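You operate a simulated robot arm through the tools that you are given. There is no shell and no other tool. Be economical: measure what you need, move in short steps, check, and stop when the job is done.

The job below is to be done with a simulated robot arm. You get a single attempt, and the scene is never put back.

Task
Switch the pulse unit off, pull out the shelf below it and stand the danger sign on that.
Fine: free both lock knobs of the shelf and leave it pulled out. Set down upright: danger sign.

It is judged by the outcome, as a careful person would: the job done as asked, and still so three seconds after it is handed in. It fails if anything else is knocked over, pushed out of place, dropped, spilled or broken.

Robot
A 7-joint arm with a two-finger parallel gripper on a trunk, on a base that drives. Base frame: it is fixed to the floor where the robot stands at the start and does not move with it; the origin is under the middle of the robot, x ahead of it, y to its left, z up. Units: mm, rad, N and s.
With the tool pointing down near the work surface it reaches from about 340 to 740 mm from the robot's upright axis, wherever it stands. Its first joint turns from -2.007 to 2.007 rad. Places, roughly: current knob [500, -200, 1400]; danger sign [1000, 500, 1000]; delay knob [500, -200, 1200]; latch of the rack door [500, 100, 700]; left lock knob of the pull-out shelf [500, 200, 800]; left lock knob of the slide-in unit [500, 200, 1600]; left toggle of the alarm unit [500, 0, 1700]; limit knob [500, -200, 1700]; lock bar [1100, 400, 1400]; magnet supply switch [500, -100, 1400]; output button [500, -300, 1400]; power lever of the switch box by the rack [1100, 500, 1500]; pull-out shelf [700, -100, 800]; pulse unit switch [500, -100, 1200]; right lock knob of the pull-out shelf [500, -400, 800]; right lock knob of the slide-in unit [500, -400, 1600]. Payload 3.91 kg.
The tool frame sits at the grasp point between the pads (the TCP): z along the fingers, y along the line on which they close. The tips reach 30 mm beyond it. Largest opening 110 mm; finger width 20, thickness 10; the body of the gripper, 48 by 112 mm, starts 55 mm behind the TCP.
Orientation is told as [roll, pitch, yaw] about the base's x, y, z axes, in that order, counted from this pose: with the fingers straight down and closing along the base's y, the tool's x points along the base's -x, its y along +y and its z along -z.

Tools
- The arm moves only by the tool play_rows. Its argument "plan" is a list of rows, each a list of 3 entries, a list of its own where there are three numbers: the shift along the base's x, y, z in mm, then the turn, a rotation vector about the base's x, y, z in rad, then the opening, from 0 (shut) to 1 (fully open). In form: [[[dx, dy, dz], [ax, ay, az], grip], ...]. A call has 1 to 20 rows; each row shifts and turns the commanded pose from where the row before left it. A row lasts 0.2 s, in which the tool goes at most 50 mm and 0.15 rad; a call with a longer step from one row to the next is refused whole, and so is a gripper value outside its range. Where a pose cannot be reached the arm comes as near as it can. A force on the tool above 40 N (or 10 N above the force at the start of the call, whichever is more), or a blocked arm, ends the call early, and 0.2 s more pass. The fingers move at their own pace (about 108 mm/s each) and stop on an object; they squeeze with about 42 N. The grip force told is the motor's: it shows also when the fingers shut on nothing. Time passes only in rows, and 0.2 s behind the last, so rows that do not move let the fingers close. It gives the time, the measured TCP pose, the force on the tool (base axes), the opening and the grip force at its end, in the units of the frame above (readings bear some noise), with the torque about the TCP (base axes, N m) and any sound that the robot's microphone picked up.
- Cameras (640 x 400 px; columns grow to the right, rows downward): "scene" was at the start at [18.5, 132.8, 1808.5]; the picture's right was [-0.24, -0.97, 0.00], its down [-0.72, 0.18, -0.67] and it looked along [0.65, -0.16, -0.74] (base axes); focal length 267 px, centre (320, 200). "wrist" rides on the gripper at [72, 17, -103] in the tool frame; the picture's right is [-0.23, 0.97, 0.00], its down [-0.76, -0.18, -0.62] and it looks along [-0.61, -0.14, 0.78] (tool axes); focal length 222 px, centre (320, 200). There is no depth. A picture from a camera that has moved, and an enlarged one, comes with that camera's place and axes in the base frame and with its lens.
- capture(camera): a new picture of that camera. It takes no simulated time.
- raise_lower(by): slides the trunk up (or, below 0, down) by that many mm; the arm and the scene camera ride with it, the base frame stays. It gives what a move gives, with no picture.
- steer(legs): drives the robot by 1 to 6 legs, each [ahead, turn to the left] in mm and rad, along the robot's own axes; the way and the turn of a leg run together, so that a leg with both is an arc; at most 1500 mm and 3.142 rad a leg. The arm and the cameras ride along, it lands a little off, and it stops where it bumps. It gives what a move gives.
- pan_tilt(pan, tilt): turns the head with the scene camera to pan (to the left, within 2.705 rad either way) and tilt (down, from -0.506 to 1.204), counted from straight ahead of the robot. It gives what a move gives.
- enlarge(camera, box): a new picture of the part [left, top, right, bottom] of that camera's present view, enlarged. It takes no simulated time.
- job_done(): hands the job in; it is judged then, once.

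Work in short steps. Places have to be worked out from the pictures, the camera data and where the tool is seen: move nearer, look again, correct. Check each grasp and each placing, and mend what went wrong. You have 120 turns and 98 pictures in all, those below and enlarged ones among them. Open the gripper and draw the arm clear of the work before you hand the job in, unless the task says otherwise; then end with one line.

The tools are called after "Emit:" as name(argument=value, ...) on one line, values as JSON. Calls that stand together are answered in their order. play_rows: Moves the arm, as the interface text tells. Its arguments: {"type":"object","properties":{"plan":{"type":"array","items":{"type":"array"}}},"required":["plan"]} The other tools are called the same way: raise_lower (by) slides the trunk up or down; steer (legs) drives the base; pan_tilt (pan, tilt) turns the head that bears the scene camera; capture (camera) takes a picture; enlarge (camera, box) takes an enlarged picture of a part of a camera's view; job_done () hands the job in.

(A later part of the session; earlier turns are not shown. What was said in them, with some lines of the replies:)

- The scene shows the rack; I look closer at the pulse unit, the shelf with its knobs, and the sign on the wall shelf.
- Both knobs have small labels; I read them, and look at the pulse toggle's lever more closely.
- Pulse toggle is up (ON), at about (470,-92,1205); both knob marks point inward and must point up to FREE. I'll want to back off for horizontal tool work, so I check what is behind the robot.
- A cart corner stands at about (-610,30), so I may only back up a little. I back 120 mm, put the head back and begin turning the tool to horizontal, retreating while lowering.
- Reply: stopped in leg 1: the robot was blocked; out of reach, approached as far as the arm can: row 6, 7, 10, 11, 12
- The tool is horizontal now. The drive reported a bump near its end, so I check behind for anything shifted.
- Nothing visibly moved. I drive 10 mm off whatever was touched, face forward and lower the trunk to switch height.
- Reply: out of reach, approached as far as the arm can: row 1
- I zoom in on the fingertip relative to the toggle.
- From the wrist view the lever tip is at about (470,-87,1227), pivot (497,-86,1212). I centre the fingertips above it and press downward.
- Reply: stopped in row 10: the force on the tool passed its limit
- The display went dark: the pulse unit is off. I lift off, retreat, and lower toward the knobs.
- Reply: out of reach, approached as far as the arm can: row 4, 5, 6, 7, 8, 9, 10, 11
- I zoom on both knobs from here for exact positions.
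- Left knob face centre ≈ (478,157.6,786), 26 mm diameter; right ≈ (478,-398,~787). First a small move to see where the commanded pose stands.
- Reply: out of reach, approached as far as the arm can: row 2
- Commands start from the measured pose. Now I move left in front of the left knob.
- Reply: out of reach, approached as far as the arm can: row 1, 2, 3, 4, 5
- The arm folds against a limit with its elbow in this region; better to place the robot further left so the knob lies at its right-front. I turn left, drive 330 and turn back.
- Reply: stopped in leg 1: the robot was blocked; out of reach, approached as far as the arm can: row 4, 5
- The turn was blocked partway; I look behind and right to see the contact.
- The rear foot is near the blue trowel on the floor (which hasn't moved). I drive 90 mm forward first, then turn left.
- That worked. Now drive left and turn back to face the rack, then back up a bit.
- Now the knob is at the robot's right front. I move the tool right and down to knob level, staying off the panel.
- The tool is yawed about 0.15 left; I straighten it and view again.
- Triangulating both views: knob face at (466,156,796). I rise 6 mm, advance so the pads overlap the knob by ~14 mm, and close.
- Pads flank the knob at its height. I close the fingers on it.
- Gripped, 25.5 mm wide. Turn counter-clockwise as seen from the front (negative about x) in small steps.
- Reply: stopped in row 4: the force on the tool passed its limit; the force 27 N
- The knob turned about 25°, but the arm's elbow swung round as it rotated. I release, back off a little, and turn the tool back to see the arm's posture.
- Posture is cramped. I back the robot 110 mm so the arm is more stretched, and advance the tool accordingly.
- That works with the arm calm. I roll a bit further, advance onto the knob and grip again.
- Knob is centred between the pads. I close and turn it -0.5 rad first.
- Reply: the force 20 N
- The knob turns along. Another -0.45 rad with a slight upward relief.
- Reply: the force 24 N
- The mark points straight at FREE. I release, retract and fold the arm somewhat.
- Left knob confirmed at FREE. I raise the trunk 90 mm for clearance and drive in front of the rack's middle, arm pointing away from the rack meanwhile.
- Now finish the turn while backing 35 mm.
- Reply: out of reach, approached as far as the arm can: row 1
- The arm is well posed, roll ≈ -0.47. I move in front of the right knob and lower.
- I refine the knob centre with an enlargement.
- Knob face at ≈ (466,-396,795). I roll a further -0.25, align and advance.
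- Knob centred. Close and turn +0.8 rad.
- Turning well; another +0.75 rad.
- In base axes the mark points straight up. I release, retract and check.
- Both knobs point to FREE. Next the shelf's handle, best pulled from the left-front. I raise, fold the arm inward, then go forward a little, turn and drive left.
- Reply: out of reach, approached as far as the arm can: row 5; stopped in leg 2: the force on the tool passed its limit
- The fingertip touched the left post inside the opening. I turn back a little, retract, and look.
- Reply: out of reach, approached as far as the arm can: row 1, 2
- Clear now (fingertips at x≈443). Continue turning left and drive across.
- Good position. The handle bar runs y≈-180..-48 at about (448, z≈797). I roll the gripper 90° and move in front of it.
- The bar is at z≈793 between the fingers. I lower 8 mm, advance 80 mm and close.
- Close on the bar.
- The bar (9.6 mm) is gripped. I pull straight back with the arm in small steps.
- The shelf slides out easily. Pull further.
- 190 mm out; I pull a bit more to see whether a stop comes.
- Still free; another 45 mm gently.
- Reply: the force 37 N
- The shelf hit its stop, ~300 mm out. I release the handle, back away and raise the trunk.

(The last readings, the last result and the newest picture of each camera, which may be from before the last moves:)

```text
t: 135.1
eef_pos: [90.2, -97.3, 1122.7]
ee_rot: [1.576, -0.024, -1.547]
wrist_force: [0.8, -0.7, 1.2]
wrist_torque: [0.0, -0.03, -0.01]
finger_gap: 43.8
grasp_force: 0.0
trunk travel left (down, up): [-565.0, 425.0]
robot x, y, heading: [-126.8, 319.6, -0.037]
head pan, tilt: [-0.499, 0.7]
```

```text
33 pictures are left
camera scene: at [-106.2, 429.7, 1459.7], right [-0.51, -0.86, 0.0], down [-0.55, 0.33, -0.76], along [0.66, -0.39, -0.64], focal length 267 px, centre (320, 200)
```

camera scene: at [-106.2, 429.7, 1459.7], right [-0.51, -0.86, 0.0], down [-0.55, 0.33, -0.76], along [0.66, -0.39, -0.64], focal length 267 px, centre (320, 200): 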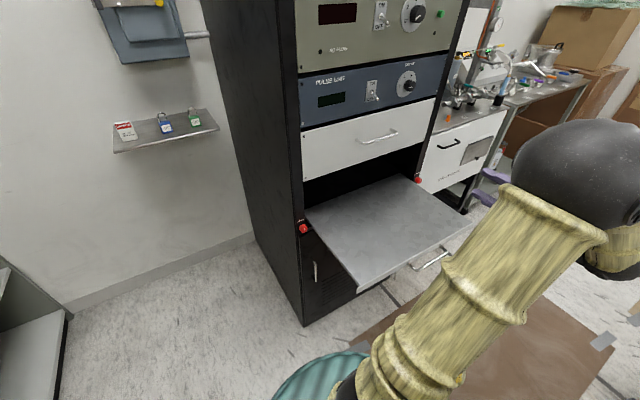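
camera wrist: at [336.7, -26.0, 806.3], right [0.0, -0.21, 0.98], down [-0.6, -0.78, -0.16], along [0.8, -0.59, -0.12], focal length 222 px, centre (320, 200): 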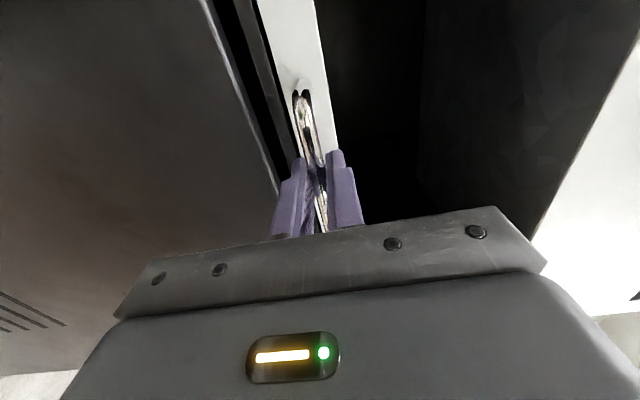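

Shelf fully out, pulse display dark. The sign stands at ≈(1070,592, base z≈975). I unroll the tool to a travelling pose, then drive to it.

Emit:
play_rows(plan=[[[12, 12, 0], [-0.13, 0, 0], 0.4], [[14, 16, 0], [-0.13, 0, 0], 0.4], [[14, 16, 0], [-0.13, 0, 0], 0.4], [[14, 16, 0], [-0.13, 0, 0], 0.4], [[14, 16, 0], [-0.13, 0, 0], 0.4], [[14, 16, 0], [-0.13, 0, 0], 0.4], [[14, 16, 0], [-0.13, 0, 0], 0.4], [[14, 20, 0], [-0.13, 0, 0], 0.4], [[14, 24, 0], [-0.13, 0, 0], 0.4], [[14, 24, 0], [-0.13, 0, 0], 0.4], [[14, 24, 0], [-0.13, 0, 0], 0.4], [[14, 20, 0], [-0.13, 0, 0], 0.4], [[10, 10, 0], [0, 0, 0], 0.4], [[0, 0, 0], [0, 0, 0], 0.4]])

Emit:
steer(legs=[[0, 0.64], [666, 0], [0, -0.61]])

Emit:
pan_tilt(pan=-0.1, tilt=0.6)

Emit:
capture(camera="scene")

Emit:
capture(camera="wrist")

```text
t: 138.1
eef_pos: [272.4, 125.5, 1130.6]
ee_rot: [-0.478, -1.542, 0.487]
wrist_force: [-0.8, 0.6, 0.2]
wrist_torque: [-0.01, -0.02, 0.01]
finger_gap: 44.1
grasp_force: 0.1
out of reach, approached as far as the arm can: row 12
trunk travel left (down, up): [-565.0, 425.0]
robot x, y, heading: [-127.7, 317.2, -0.034]
head pan, tilt: [-0.499, 0.7]
```

```text
t: 145.1
eef_pos: [820.3, 500.1, 1131.6]
ee_rot: [-0.456, -1.543, 0.484]
wrist_force: [0.1, -0.2, -0.5]
wrist_torque: [0.02, 0.04, 0.0]
finger_gap: 44.0
grasp_force: 0.0
trunk travel left (down, up): [-565.0, 425.0]
robot x, y, heading: [419.0, 687.1, -0.018]
head pan, tilt: [-0.499, 0.7]
```

```text
t: 146.0
eef_pos: [819.1, 500.0, 1131.2]
ee_rot: [-0.455, -1.543, 0.482]
wrist_force: [-0.2, -0.8, -0.3]
wrist_torque: [0.0, 0.0, -0.03]
finger_gap: 43.8
grasp_force: 0.1
trunk travel left (down, up): [-565.0, 425.0]
robot x, y, heading: [416.8, 687.0, -0.021]
head pan, tilt: [-0.099, 0.6]
```

```text
32 pictures are left
camera scene: at [448.8, 829.7, 1468.3], right [-0.12, -0.99, 0.0], down [-0.56, 0.07, -0.82], along [0.82, -0.1, -0.57], focal length 267 px, centre (320, 200)
```

scene: 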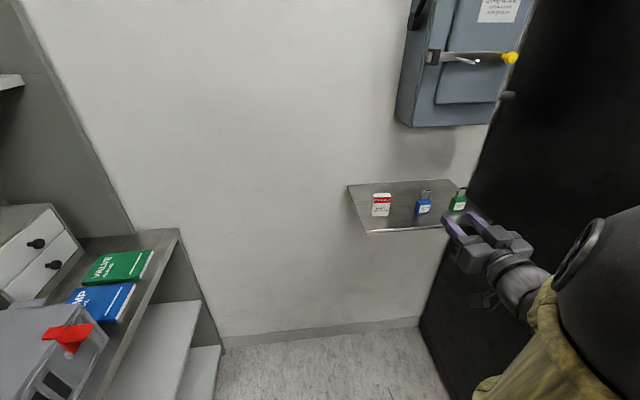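

```text
31 pictures are left
camera wrist: at [713.7, 514.3, 1060.3], right [-0.02, 0.98, 0.21], down [-0.6, -0.18, 0.78], along [0.8, -0.11, 0.59], focal length 222 px, centre (320, 200)
```

wrist: 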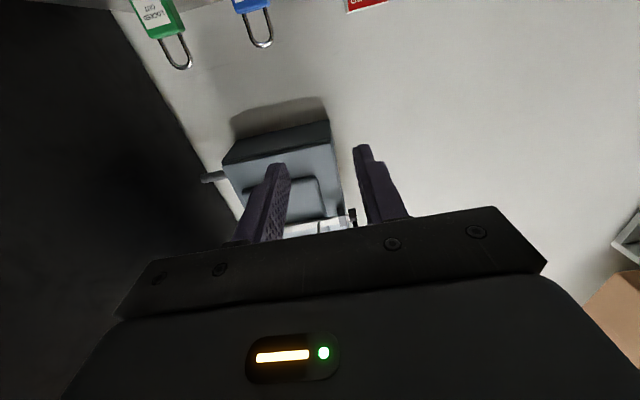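

Emit:
enlarge(camera="scene", box=[340, 170, 468, 250])

```text
5.00 times, centred on (404, 210) of scene
camera zoom: at [448.8, 829.7, 1468.3], right [-0.12, -0.99, 0.0], down [-0.56, 0.07, -0.82], along [0.82, -0.1, -0.57], focal length 1335 px, centre (-100, 150)
```

zoom: 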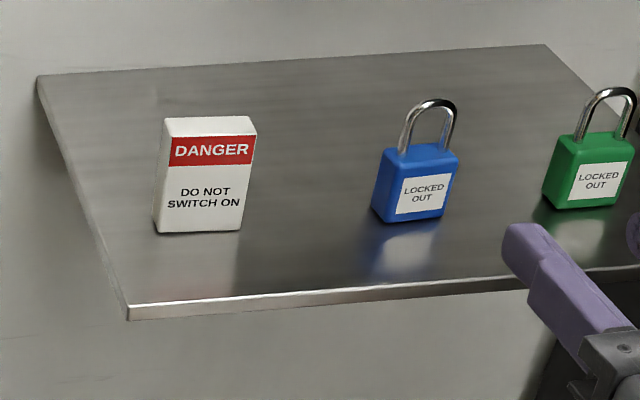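

The sign is a box about 52 wide, 20 deep, 75 high, front face ≈ x 1045–1060, centre y≈580, on a shelf top ≈ 980. I open the gripper and move to a pre-grasp in front of it.

Emit:
raise_lower(by=-95)

Emit:
play_rows(plan=[[[20, 20, 0], [0, -0.028, -0.025], 0.8], [[25, 20, 0], [0, 0, 0], 0.8], [[25, 20, 0], [0, 0, 0], 0.8], [[25, 21, 0], [0, 0, 0], 0.8], [[20, 0, 0], [0, 0, 0], 0.8], [[0, 0, 0], [0, 0, 0], 0.8]])

Emit:
capture(camera="scene")

Emit:
capture(camera="wrist")

```text
t: 147.3
eef_pos: [819.3, 500.9, 1036.5]
ee_rot: [-0.457, -1.542, 0.482]
wrist_force: [0.0, 0.5, 0.5]
wrist_torque: [-0.03, -0.03, -0.01]
finger_gap: 44.0
grasp_force: 0.0
trunk travel left (down, up): [-470.0, 520.0]
robot x, y, heading: [419.0, 685.7, -0.017]
head pan, tilt: [-0.099, 0.6]
```

```text
t: 148.7
eef_pos: [938.9, 575.9, 1041.1]
ee_rot: [-1.695, -1.558, 1.697]
wrist_force: [0.5, -0.4, 0.4]
wrist_torque: [-0.03, -0.01, 0.01]
finger_gap: 88.0
grasp_force: 0.0
out of reach, approached as far as the arm can: row 1
trunk travel left (down, up): [-470.0, 520.0]
robot x, y, heading: [416.3, 685.8, -0.019]
head pan, tilt: [-0.099, 0.6]
```

```text
29 pictures are left
camera scene: at [449.0, 829.7, 1373.3], right [-0.12, -0.99, 0.0], down [-0.56, 0.07, -0.82], along [0.82, -0.1, -0.57], focal length 267 px, centre (320, 200)
```

scene: 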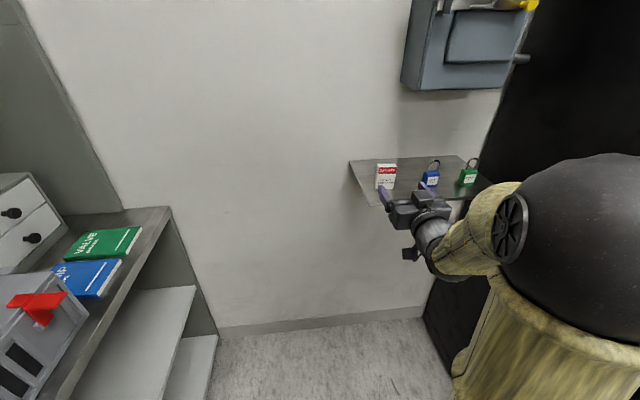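

```text
28 pictures are left
camera wrist: at [835.4, 593.3, 967.0], right [0.0, 0.98, 0.21], down [-0.62, -0.17, 0.76], along [0.78, -0.13, 0.61], focal length 222 px, centre (320, 200)
```

wrist: 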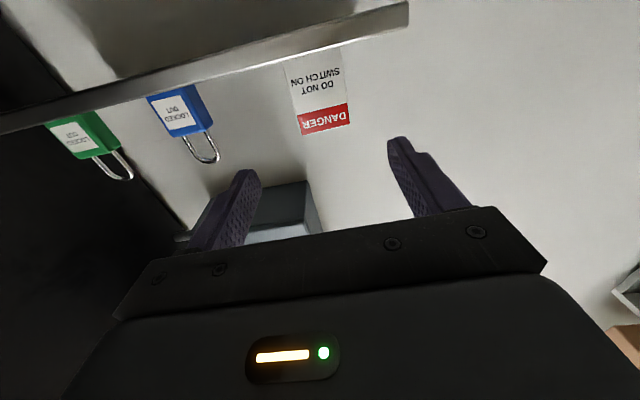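

Sign front ≈ x 1040, y 581, from z≈985 to 1050. I advance to 40 mm short, then look again.

Emit:
play_rows(plan=[[[15, 5, -6], [0, 0, 0], 0.8], [[20, 0, -5], [0, 0, 0], 0.8], [[15, 0, 0], [0, 0, 0], 0.8], [[0, 0, 0], [0, 0, 0], 0.8]])

Emit:
capture(camera="wrist")

Emit:
enlarge(camera="scene", box=[346, 140, 442, 200])

```text
t: 149.7
eef_pos: [988.3, 582.5, 1027.7]
ee_rot: [-1.708, -1.558, 1.711]
wrist_force: [0.4, -0.1, 0.3]
wrist_torque: [0.01, 0.03, 0.0]
finger_gap: 88.1
grasp_force: 0.0
trunk travel left (down, up): [-470.0, 520.0]
robot x, y, heading: [421.0, 687.8, -0.017]
head pan, tilt: [-0.099, 0.6]
```

```text
27 pictures are left
camera wrist: at [884.8, 598.1, 955.0], right [0.0, 0.98, 0.21], down [-0.62, -0.17, 0.76], along [0.78, -0.13, 0.61], focal length 222 px, centre (320, 200)
```

wrist: 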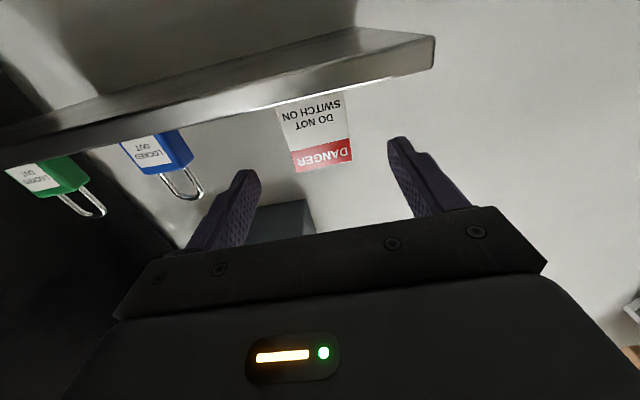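

```text
6.67 times, centred on (394, 170) of scene
camera zoom: at [449.0, 829.8, 1373.3], right [-0.12, -0.99, 0.0], down [-0.56, 0.07, -0.82], along [0.82, -0.1, -0.57], focal length 1780 px, centre (-173, 400)
```

zoom: 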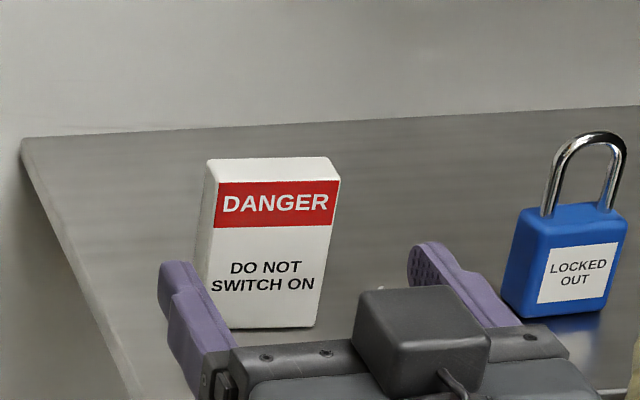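

Sign's front top edge triangulates to (1052,582,1050). Advance 48 mm and close.

Emit:
play_rows(plan=[[[12, 0, 1], [0, 0, 0], 0.8], [[15, 0, 1], [0, 0, 0], 0.8], [[15, 0, 0], [0, 0, 0], 0.8], [[6, 0, 0], [0, 0, 0], 0.8], [[0, 0, 0], [0, 0, 0], 0.65], [[0, 0, 0], [0, 0, 0], 0.55]])

Emit:
capture(camera="wrist")

Emit:
enlarge(camera="scene", box=[346, 140, 442, 200])

```text
t: 151.1
eef_pos: [1035.9, 580.2, 1031.4]
ee_rot: [-1.732, -1.557, 1.733]
wrist_force: [0.1, -0.9, -0.2]
wrist_torque: [-0.02, 0.02, -0.01]
finger_gap: 60.5
grasp_force: 0.0
trunk travel left (down, up): [-470.0, 520.0]
robot x, y, heading: [416.3, 688.6, -0.018]
head pan, tilt: [-0.099, 0.6]
```

```text
25 pictures are left
camera wrist: at [933.8, 597.3, 957.8], right [0.0, 0.98, 0.21], down [-0.62, -0.17, 0.76], along [0.78, -0.13, 0.61], focal length 222 px, centre (320, 200)
```

wrist: 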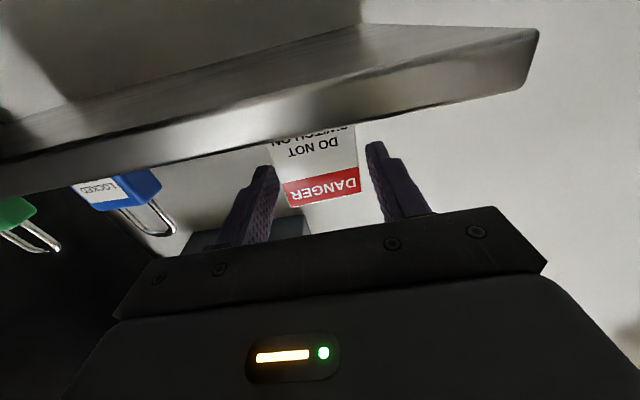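

```text
6.67 times, centred on (394, 170) of scene
camera zoom: at [448.8, 829.8, 1373.3], right [-0.12, -0.99, 0.0], down [-0.56, 0.07, -0.82], along [0.82, -0.1, -0.57], focal length 1780 px, centre (-173, 400)
```

zoom: 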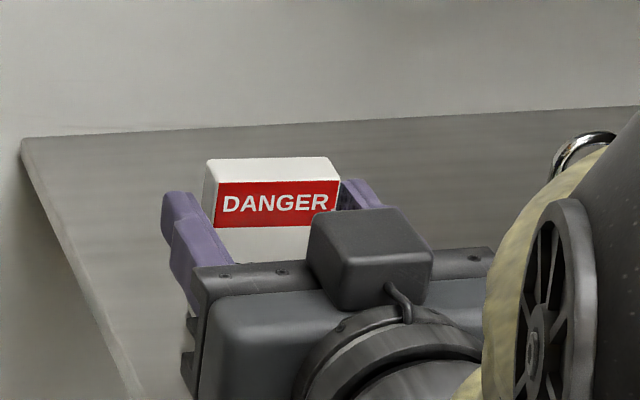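

Sign is between the pads. Close and check the grip, then lift 30 mm.

Emit:
play_rows(plan=[[[3, 0, 0], [0, 0, 0], 0.5], [[0, 0, 0], [0, 0, 0], 0.45], [[0, 0, 0], [0, 0, 0], 0.3], [[0, 0, 0], [0, 0, 0], 0.2], [[0, 0, 0], [0, 0, 0], 0.2], [[0, 0, 6], [0, 0, 0], 0.2], [[0, 0, 12], [0, 0, 0], 0.2], [[0, 0, 15], [0, 0, 0], 0.2], [[0, 0, 0], [0, 0, 0], 0.2]])

Emit:
enlarge(camera="scene", box=[346, 130, 442, 190])

Emit:
capture(camera="wrist")

```text
t: 153.1
eef_pos: [1040.7, 583.7, 1066.1]
ee_rot: [-1.728, -1.557, 1.729]
wrist_force: [0.0, 0.6, -1.0]
wrist_torque: [0.0, -0.01, 0.0]
finger_gap: 49.1
grasp_force: 42.5
trunk travel left (down, up): [-470.0, 520.0]
robot x, y, heading: [416.8, 683.6, -0.016]
head pan, tilt: [-0.099, 0.6]
```

```text
6.67 times, centred on (394, 160) of scene
camera zoom: at [448.8, 829.8, 1373.3], right [-0.12, -0.99, 0.0], down [-0.56, 0.07, -0.82], along [0.82, -0.1, -0.57], focal length 1780 px, centre (-173, 467)
```

zoom: 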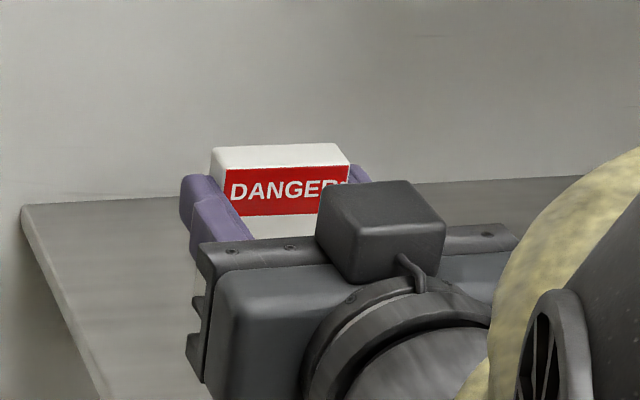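

```text
22 pictures are left
camera wrist: at [937.6, 598.2, 992.1], right [0.0, 0.98, 0.21], down [-0.62, -0.17, 0.76], along [0.78, -0.13, 0.61], focal length 222 px, centre (320, 200)
```

wrist: 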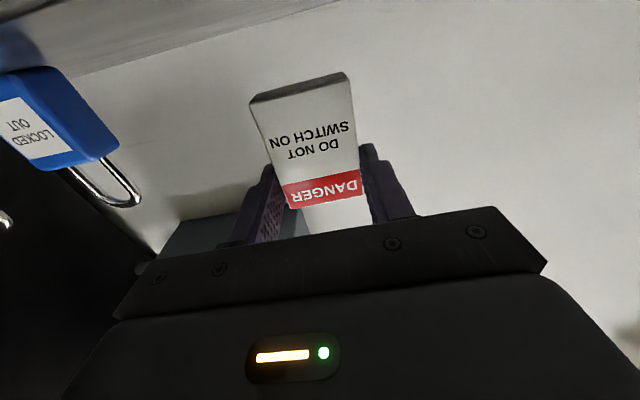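

Gripped firmly (49 mm) and upright; its bottom is ~52 mm below the TCP. I retreat from the wall shelf and drive back the way I came.

Emit:
play_rows(plan=[[[-15, 0, 3], [0, 0, 0], 0.2], [[-20, 0, 3], [0, 0, 0], 0.2], [[-25, 0, 3], [0, 0, 0], 0.2], [[-25, 0, 3], [0, 0, 0], 0.2], [[-25, -10, 0], [0, 0, 0], 0.2], [[-25, -20, 0], [0, 0, 0], 0.2], [[-25, -20, 0], [0, 0, 0], 0.2], [[-25, -20, 0], [0, 0, 0], 0.2], [[-20, -15, 0], [0, 0, 0], 0.2], [[0, 0, 0], [0, 0, 0], 0.2]])

Emit:
steer(legs=[[0, 0.61], [-666, 0], [0, -0.61]])

Emit:
pan_tilt(pan=-0.5, tilt=0.8)

Emit:
capture(camera="scene")

```text
t: 155.3
eef_pos: [835.1, 498.4, 1077.1]
ee_rot: [-1.733, -1.559, 1.735]
wrist_force: [-0.3, 0.1, -1.2]
wrist_torque: [0.01, 0.01, 0.01]
finger_gap: 48.7
grasp_force: 42.1
trunk travel left (down, up): [-470.0, 520.0]
robot x, y, heading: [416.0, 686.4, -0.024]
head pan, tilt: [-0.099, 0.6]
```

```text
t: 162.4
eef_pos: [281.5, 122.6, 1076.7]
ee_rot: [-1.733, -1.558, 1.744]
wrist_force: [1.6, 0.0, -0.8]
wrist_torque: [-0.01, 0.0, -0.01]
finger_gap: 48.5
grasp_force: 42.0
trunk travel left (down, up): [-470.0, 520.0]
robot x, y, heading: [-137.9, 307.3, -0.01]
head pan, tilt: [-0.099, 0.6]
```

```text
t: 163.2
eef_pos: [281.3, 122.9, 1076.5]
ee_rot: [-1.729, -1.557, 1.742]
wrist_force: [-0.2, 0.6, -0.8]
wrist_torque: [0.01, 0.0, 0.02]
finger_gap: 48.4
grasp_force: 41.8
trunk travel left (down, up): [-470.0, 520.0]
robot x, y, heading: [-139.9, 304.9, -0.008]
head pan, tilt: [-0.499, 0.799]
```

```text
21 pictures are left
camera scene: at [-125.5, 420.0, 1356.5], right [-0.49, -0.87, 0.0], down [-0.63, 0.35, -0.7], along [0.61, -0.34, -0.72], focal length 267 px, centre (320, 200)
```

scene: 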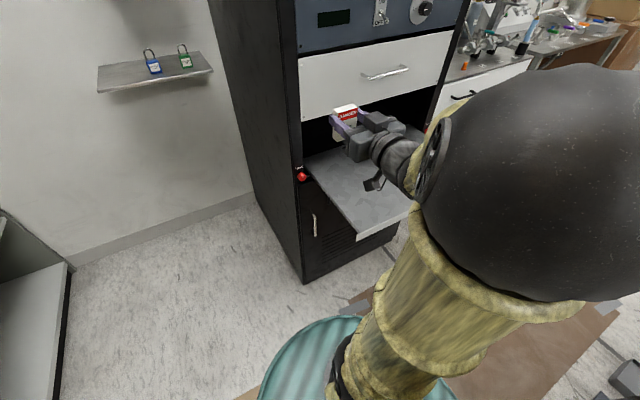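

I now move toward the placing spot: near the shelf's front left, target TCP (227, 60), so that the wrist camera hangs in front of the lip.

Emit:
play_rows(plan=[[[0, -20, 0], [0, 0, 0], 0.2], [[-10, -25, 0], [0, 0, 0], 0.2], [[-20, -20, 0], [0, 0, 0], 0.2], [[-20, 0, 0], [0, 0, 0], 0.2], [[-5, 0, 0], [0, 0, 0], 0.2], [[0, 0, 0], [0, 0, 0], 0.2]])

```text
t: 164.6
eef_pos: [225.6, 56.9, 1075.7]
ee_rot: [-1.736, -1.559, 1.747]
wrist_force: [0.2, -0.3, -0.4]
wrist_torque: [-0.02, 0.04, 0.0]
finger_gap: 48.5
grasp_force: 42.3
trunk travel left (down, up): [-470.0, 520.0]
robot x, y, heading: [-138.2, 303.5, -0.009]
head pan, tilt: [-0.499, 0.799]
```

Reached. Lower with the trunk by 190 (bottom of the sign then ≈ 834) and look.

Emit:
raise_lower(by=-190)

Emit:
capture(camera="scene")

Emit:
capture(camera="wrist")

```text
t: 166.7
eef_pos: [225.5, 58.0, 885.4]
ee_rot: [-1.733, -1.557, 1.744]
wrist_force: [-0.1, -0.6, -0.3]
wrist_torque: [0.0, 0.01, 0.0]
finger_gap: 48.9
grasp_force: 42.2
trunk travel left (down, up): [-280.0, 710.0]
robot x, y, heading: [-139.9, 307.5, -0.009]
head pan, tilt: [-0.499, 0.799]
```

```text
20 pictures are left
camera scene: at [-125.5, 419.9, 1166.5], right [-0.49, -0.87, 0.0], down [-0.63, 0.35, -0.7], along [0.61, -0.34, -0.72], focal length 267 px, centre (320, 200)
```

scene: 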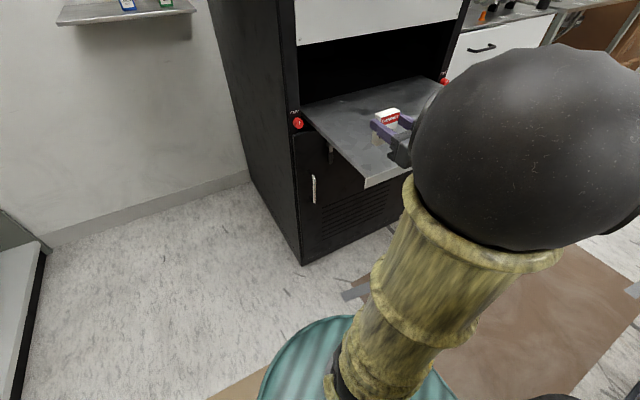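

```text
19 pictures are left
camera wrist: at [121.7, 72.6, 812.9], right [-0.01, 0.98, 0.21], down [-0.62, -0.17, 0.76], along [0.78, -0.12, 0.61], focal length 222 px, centre (320, 200)
```

wrist: 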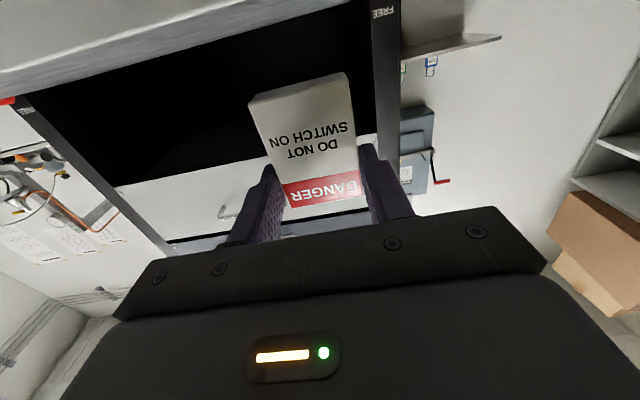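

Everything is clear. I descend slowly and watch the force for contact.

Emit:
play_rows(plan=[[[0, 0, -6], [0, 0, 0], 0.2], [[0, 0, -6], [0, 0, 0], 0.2], [[0, 0, -4], [0, 0, 0], 0.2], [[0, 0, -2], [0, 0, 0], 0.2], [[0, 0, 0], [0, 0, 0], 0.2]])

Emit:
enlarge(camera="scene", box=[340, 80, 468, 160])

Emit:
capture(camera="wrist")

```text
t: 167.9
eef_pos: [226.3, 57.1, 867.1]
ee_rot: [-1.736, -1.557, 1.749]
wrist_force: [-0.4, -0.3, -0.1]
wrist_torque: [-0.01, 0.01, 0.01]
finger_gap: 48.7
grasp_force: 42.0
trunk travel left (down, up): [-280.0, 710.0]
robot x, y, heading: [-137.8, 307.0, -0.004]
head pan, tilt: [-0.499, 0.799]
```

```text
5.00 times, centred on (404, 120) of scene
camera zoom: at [-125.5, 419.9, 1166.5], right [-0.49, -0.87, 0.0], down [-0.63, 0.35, -0.7], along [0.61, -0.34, -0.72], focal length 1335 px, centre (-100, 600)
```

zoom: 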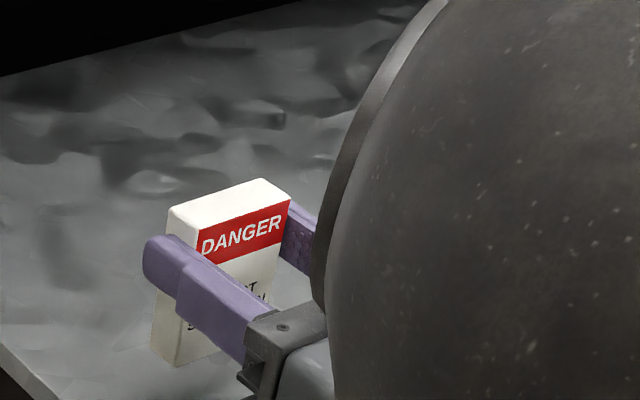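

```text
17 pictures are left
camera wrist: at [122.0, 72.8, 794.8], right [-0.01, 0.98, 0.21], down [-0.62, -0.17, 0.76], along [0.78, -0.12, 0.61], focal length 222 px, centre (320, 200)
```

wrist: 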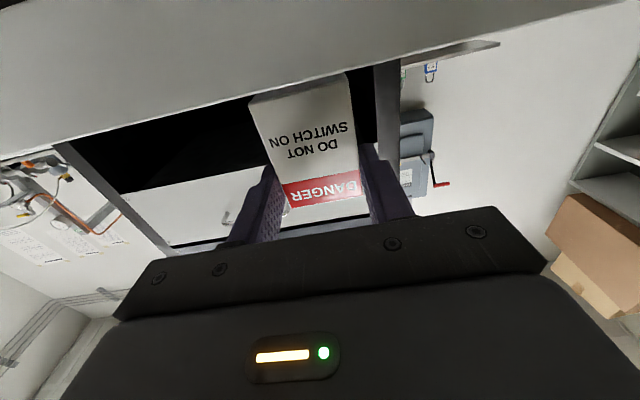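

Not yet in contact. Continue in 1.5–2 mm steps.

Emit:
play_rows(plan=[[[0, 0, -2], [0, 0, 0], 0.2], [[0, 0, -2], [0, 0, 0], 0.2], [[0, 0, -2], [0, 0, 0], 0.2], [[0, 0, -1.5], [0, 0, 0], 0.2], [[0, 0, 0], [0, 0, 0], 0.2]])

```text
t: 169.1
eef_pos: [224.3, 56.8, 860.3]
ee_rot: [-1.726, -1.556, 1.736]
wrist_force: [-0.8, -0.2, -1.3]
wrist_torque: [-0.04, 0.04, -0.03]
finger_gap: 48.7
grasp_force: 42.3
trunk travel left (down, up): [-280.0, 710.0]
robot x, y, heading: [-140.2, 305.1, -0.006]
head pan, tilt: [-0.499, 0.799]
```

Emit:
play_rows(plan=[[[0, 0, -1.5], [0, 0, 0], 0.2], [[0, 0, -1.5], [0, 0, 0], 0.2], [[0, 0, -1.5], [0, 0, 0], 0.2], [[0, 0, -1.5], [0, 0, 0], 0.2], [[0, 0, 0], [0, 0, 0], 0.2]])

Emit:
enlarge(camera="scene", box=[340, 80, 468, 160])

```text
t: 170.3
eef_pos: [224.1, 57.4, 853.5]
ee_rot: [-1.736, -1.558, 1.747]
wrist_force: [0.5, 0.0, -1.5]
wrist_torque: [0.0, 0.0, -0.02]
finger_gap: 48.6
grasp_force: 42.0
trunk travel left (down, up): [-280.0, 710.0]
robot x, y, heading: [-133.6, 308.1, -0.009]
head pan, tilt: [-0.499, 0.799]
```

```text
5.00 times, centred on (404, 120) of scene
camera zoom: at [-125.5, 419.9, 1166.5], right [-0.49, -0.87, 0.0], down [-0.63, 0.35, -0.7], along [0.61, -0.34, -0.72], focal length 1335 px, centre (-100, 600)
```

zoom: 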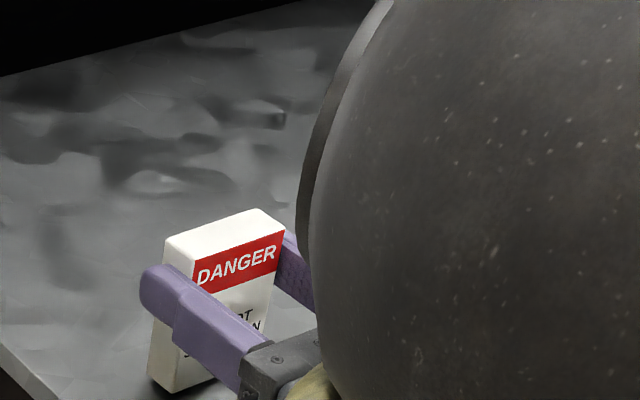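

Still no contact; continue in small steps.

Emit:
play_rows(plan=[[[0, 0, -1.5], [0, 0, 0], 0.2], [[0, 0, -1.5], [0, 0, 0], 0.2], [[0, 0, -1.5], [0, 0, 0], 0.2], [[0, 0, -1.5], [0, 0, 0], 0.2], [[0, 0, 0], [0, 0, 0], 0.2]])

```text
t: 171.5
eef_pos: [223.8, 56.8, 851.1]
ee_rot: [-2.079, -1.553, 2.089]
wrist_force: [4.9, -2.5, 25.5]
wrist_torque: [0.49, -0.68, -0.15]
finger_gap: 48.6
grasp_force: 42.2
trunk travel left (down, up): [-280.0, 710.0]
robot x, y, heading: [-138.8, 308.0, -0.007]
head pan, tilt: [-0.499, 0.799]
```

Contact (25 N). I relieve most of the load and look before opening.

Emit:
play_rows(plan=[[[0, 0, 0.5], [0, 0, 0], 0.2], [[0, 0, 0], [0, 0, 0], 0.2]])

Emit:
enlarge(camera="scene", box=[340, 80, 468, 160])

```text
t: 172.1
eef_pos: [223.3, 57.4, 850.0]
ee_rot: [-2.054, -1.555, 2.065]
wrist_force: [4.3, -4.3, 32.7]
wrist_torque: [0.43, -0.75, -0.13]
finger_gap: 48.6
grasp_force: 43.0
trunk travel left (down, up): [-280.0, 710.0]
robot x, y, heading: [-139.2, 305.5, -0.012]
head pan, tilt: [-0.499, 0.799]
```

```text
5.00 times, centred on (404, 120) of scene
camera zoom: at [-126.8, 420.5, 1166.6], right [-0.49, -0.87, 0.0], down [-0.63, 0.35, -0.7], along [0.61, -0.34, -0.72], focal length 1335 px, centre (-100, 600)
```

zoom: 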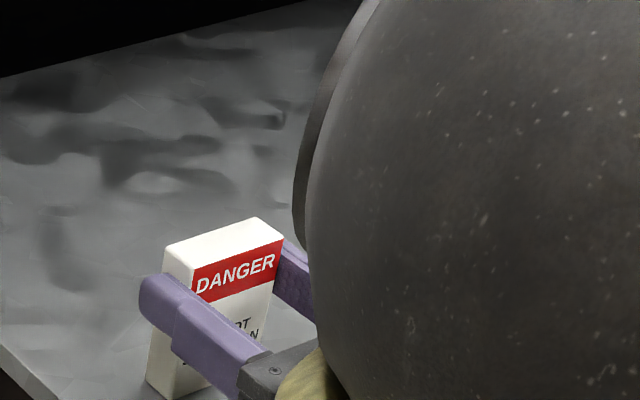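

The load acts at the sign. I raise 2 mm more to relieve it.

Emit:
play_rows(plan=[[[0, 0, 1], [0, 0, 0], 0.2], [[0, 0, 1], [0, 0, 0], 0.2], [[0, 0, 0], [0, 0, 0], 0.2]])

```text
t: 172.9
eef_pos: [224.2, 58.3, 850.8]
ee_rot: [-1.712, -1.557, 1.722]
wrist_force: [-0.7, -3.6, 18.1]
wrist_torque: [0.17, -0.31, -0.1]
finger_gap: 49.0
grasp_force: 42.3
trunk travel left (down, up): [-280.0, 710.0]
robot x, y, heading: [-141.1, 306.4, -0.01]
head pan, tilt: [-0.499, 0.799]
```

Still 18 N; another 1 mm, then open slowly.

Emit:
play_rows(plan=[[[0, 0, 1], [0, 0, 0], 0.2], [[0, 0, 0], [0, 0, 0], 0.2], [[0, 0, 0], [0, 0, 0], 0.47], [[0, 0, 0], [0, 0, 0], 0.52], [[0, 0, 0], [0, 0, 0], 0.58], [[0, 0, 0], [0, 0, 0], 0.62]])

Emit:
enlarge(camera="scene", box=[340, 80, 468, 160])

Emit:
capture(camera="wrist")

```text
t: 174.3
eef_pos: [225.3, 58.1, 851.7]
ee_rot: [-1.721, -1.558, 1.733]
wrist_force: [-0.5, 0.3, 0.5]
wrist_torque: [-0.02, -0.02, -0.04]
finger_gap: 68.2
grasp_force: 0.1
trunk travel left (down, up): [-280.0, 710.0]
robot x, y, heading: [-140.0, 307.1, -0.009]
head pan, tilt: [-0.499, 0.799]
```

```text
5.00 times, centred on (404, 120) of scene
camera zoom: at [-125.5, 419.9, 1166.5], right [-0.49, -0.87, 0.0], down [-0.63, 0.35, -0.7], along [0.61, -0.34, -0.72], focal length 1335 px, centre (-100, 600)
```

zoom: 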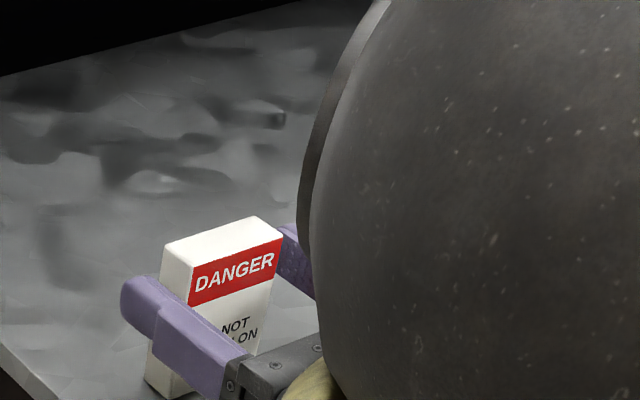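

```text
13 pictures are left
camera wrist: at [121.4, 72.6, 778.5], right [-0.01, 0.98, 0.21], down [-0.62, -0.17, 0.76], along [0.78, -0.12, 0.61], focal length 222 px, centre (320, 200)
```

wrist: 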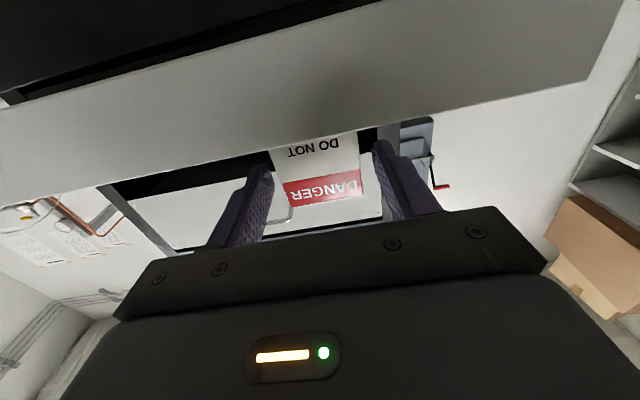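

The sign stands free and upright on the shelf. I open a little more and rise straight up with the trunk.

Emit:
play_rows(plan=[[[0, 0, 0], [0, 0, 0], 0.7], [[0, 0, 0], [0, 0, 0], 0.8], [[0, 0, 0], [0, 0, 0], 0.8]])

Emit:
raise_lower(by=260)

Emit:
capture(camera="scene")

```text
t: 175.1
eef_pos: [225.0, 57.5, 851.6]
ee_rot: [-1.735, -1.558, 1.743]
wrist_force: [0.8, 1.0, -1.2]
wrist_torque: [0.0, -0.02, 0.0]
finger_gap: 87.9
grasp_force: 0.0
trunk travel left (down, up): [-280.0, 710.0]
robot x, y, heading: [-135.6, 310.1, -0.014]
head pan, tilt: [-0.499, 0.799]
```

```text
t: 177.8
eef_pos: [224.3, 56.4, 1111.9]
ee_rot: [-1.731, -1.556, 1.739]
wrist_force: [0.2, 0.0, 0.1]
wrist_torque: [0.0, 0.0, -0.01]
finger_gap: 88.1
grasp_force: 0.0
trunk travel left (down, up): [-540.0, 450.0]
robot x, y, heading: [-138.0, 308.3, -0.007]
head pan, tilt: [-0.499, 0.799]
```

```text
12 pictures are left
camera scene: at [-125.5, 419.9, 1426.4], right [-0.49, -0.87, 0.0], down [-0.63, 0.35, -0.7], along [0.61, -0.34, -0.72], focal length 267 px, centre (320, 200)
```

scene: 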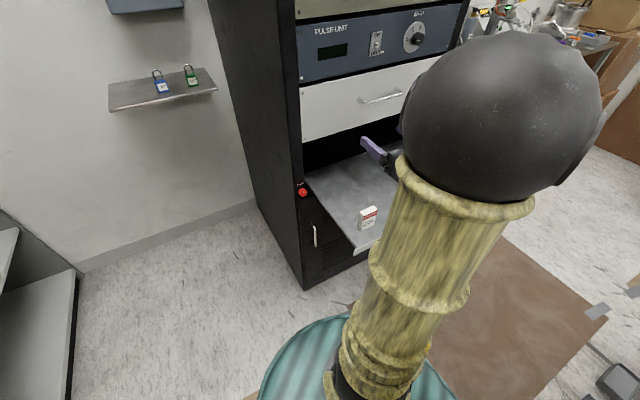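

The sign stands upright near the shelf's front. I turn the robot left to bring the arm clear, then check everything.

Emit:
steer(legs=[[0, 1.2]])

Emit:
pan_tilt(pan=-1.65, tilt=0.7)

Emit:
capture(camera="scene")

```text
t: 181.1
eef_pos: [230.2, 547.5, 1111.2]
ee_rot: [-1.733, -1.557, 2.924]
wrist_force: [-0.1, -0.7, 0.6]
wrist_torque: [0.02, 0.0, 0.02]
finger_gap: 88.2
grasp_force: 0.0
trunk travel left (down, up): [-540.0, 450.0]
robot x, y, heading: [-140.5, 304.6, 1.167]
head pan, tilt: [-0.499, 0.799]
```

```text
t: 182.5
eef_pos: [231.9, 548.6, 1111.3]
ee_rot: [-1.734, -1.556, 2.926]
wrist_force: [0.3, 0.4, 0.3]
wrist_torque: [0.01, 0.0, 0.01]
finger_gap: 88.4
grasp_force: 0.1
trunk travel left (down, up): [-540.0, 450.0]
robot x, y, heading: [-141.1, 307.2, 1.172]
head pan, tilt: [-1.649, 0.7]
```

```text
11 pictures are left
camera scene: at [-225.8, 271.0, 1434.7], right [-0.46, -0.89, 0.0], down [-0.57, 0.3, -0.76], along [0.68, -0.35, -0.64], focal length 267 px, centre (320, 200)
```

scene: 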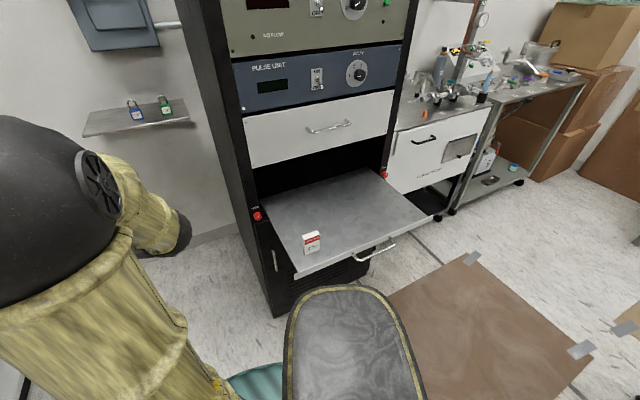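

Emit:
enlarge(camera="scene", box=[230, 160, 420, 279])

Emit:
enlarge(camera="scene", box=[230, 40, 390, 140])

Emit:
pan_tilt(pan=2.4, tilt=0.9)

Emit:
capture(camera="scene")

```text
3.36 times, centred on (325, 220) of scene
camera zoom: at [-225.8, 271.0, 1434.7], right [-0.46, -0.89, 0.0], down [-0.57, 0.3, -0.76], along [0.68, -0.35, -0.64], focal length 898 px, centre (303, 134)
```

zoom: 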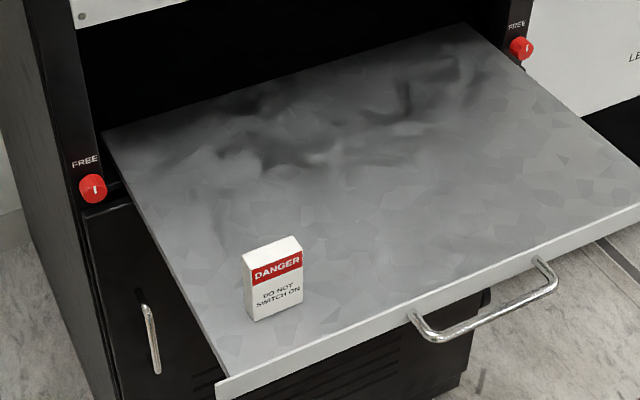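

```text
4.00 times, centred on (310, 90) of scene
camera zoom: at [-225.8, 271.0, 1434.7], right [-0.46, -0.89, 0.0], down [-0.57, 0.3, -0.76], along [0.68, -0.35, -0.64], focal length 1068 px, centre (360, 640)
```

zoom: 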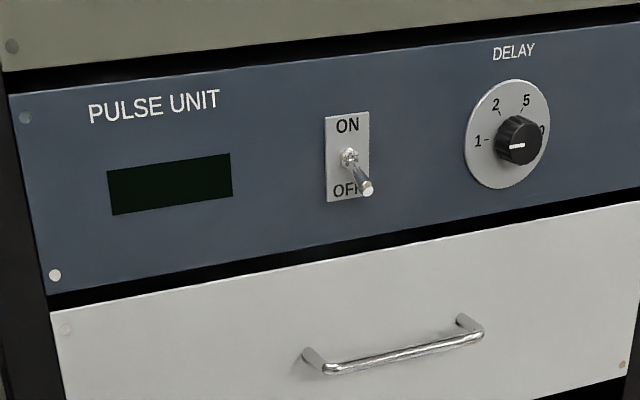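

```text
t: 185.8
eef_pos: [230.3, 548.5, 1111.0]
ee_rot: [-1.734, -1.558, 2.927]
wrist_force: [0.3, 0.1, -1.0]
wrist_torque: [-0.02, -0.01, -0.02]
finger_gap: 88.0
grasp_force: 0.1
trunk travel left (down, up): [-540.0, 450.0]
robot x, y, heading: [-140.8, 307.2, 1.17]
head pan, tilt: [2.4, 0.901]
```

```text
8 pictures are left
camera scene: at [-369.9, 278.6, 1418.6], right [-0.42, 0.91, 0.0], down [0.71, 0.33, -0.62], along [-0.56, -0.26, -0.78], focal length 267 px, centre (320, 200)
```

scene: 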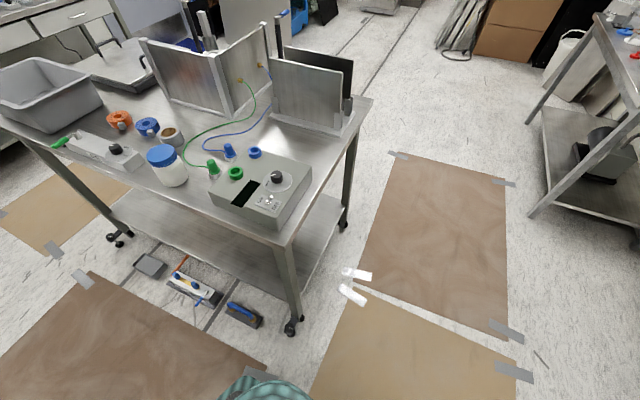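

Everything checks out: the toggle is at OFF, both knobs point to FREE, the shelf is fully out, the sign is upright, and the things on the floor and cart haven't moved. I hand the job in.

Emit:
job_done()

```text
The job is handed in.
```

The pulse unit is off, both lock knobs of the shelf are freed, the shelf is pulled out to its stop, and the danger sign stands upright on it.
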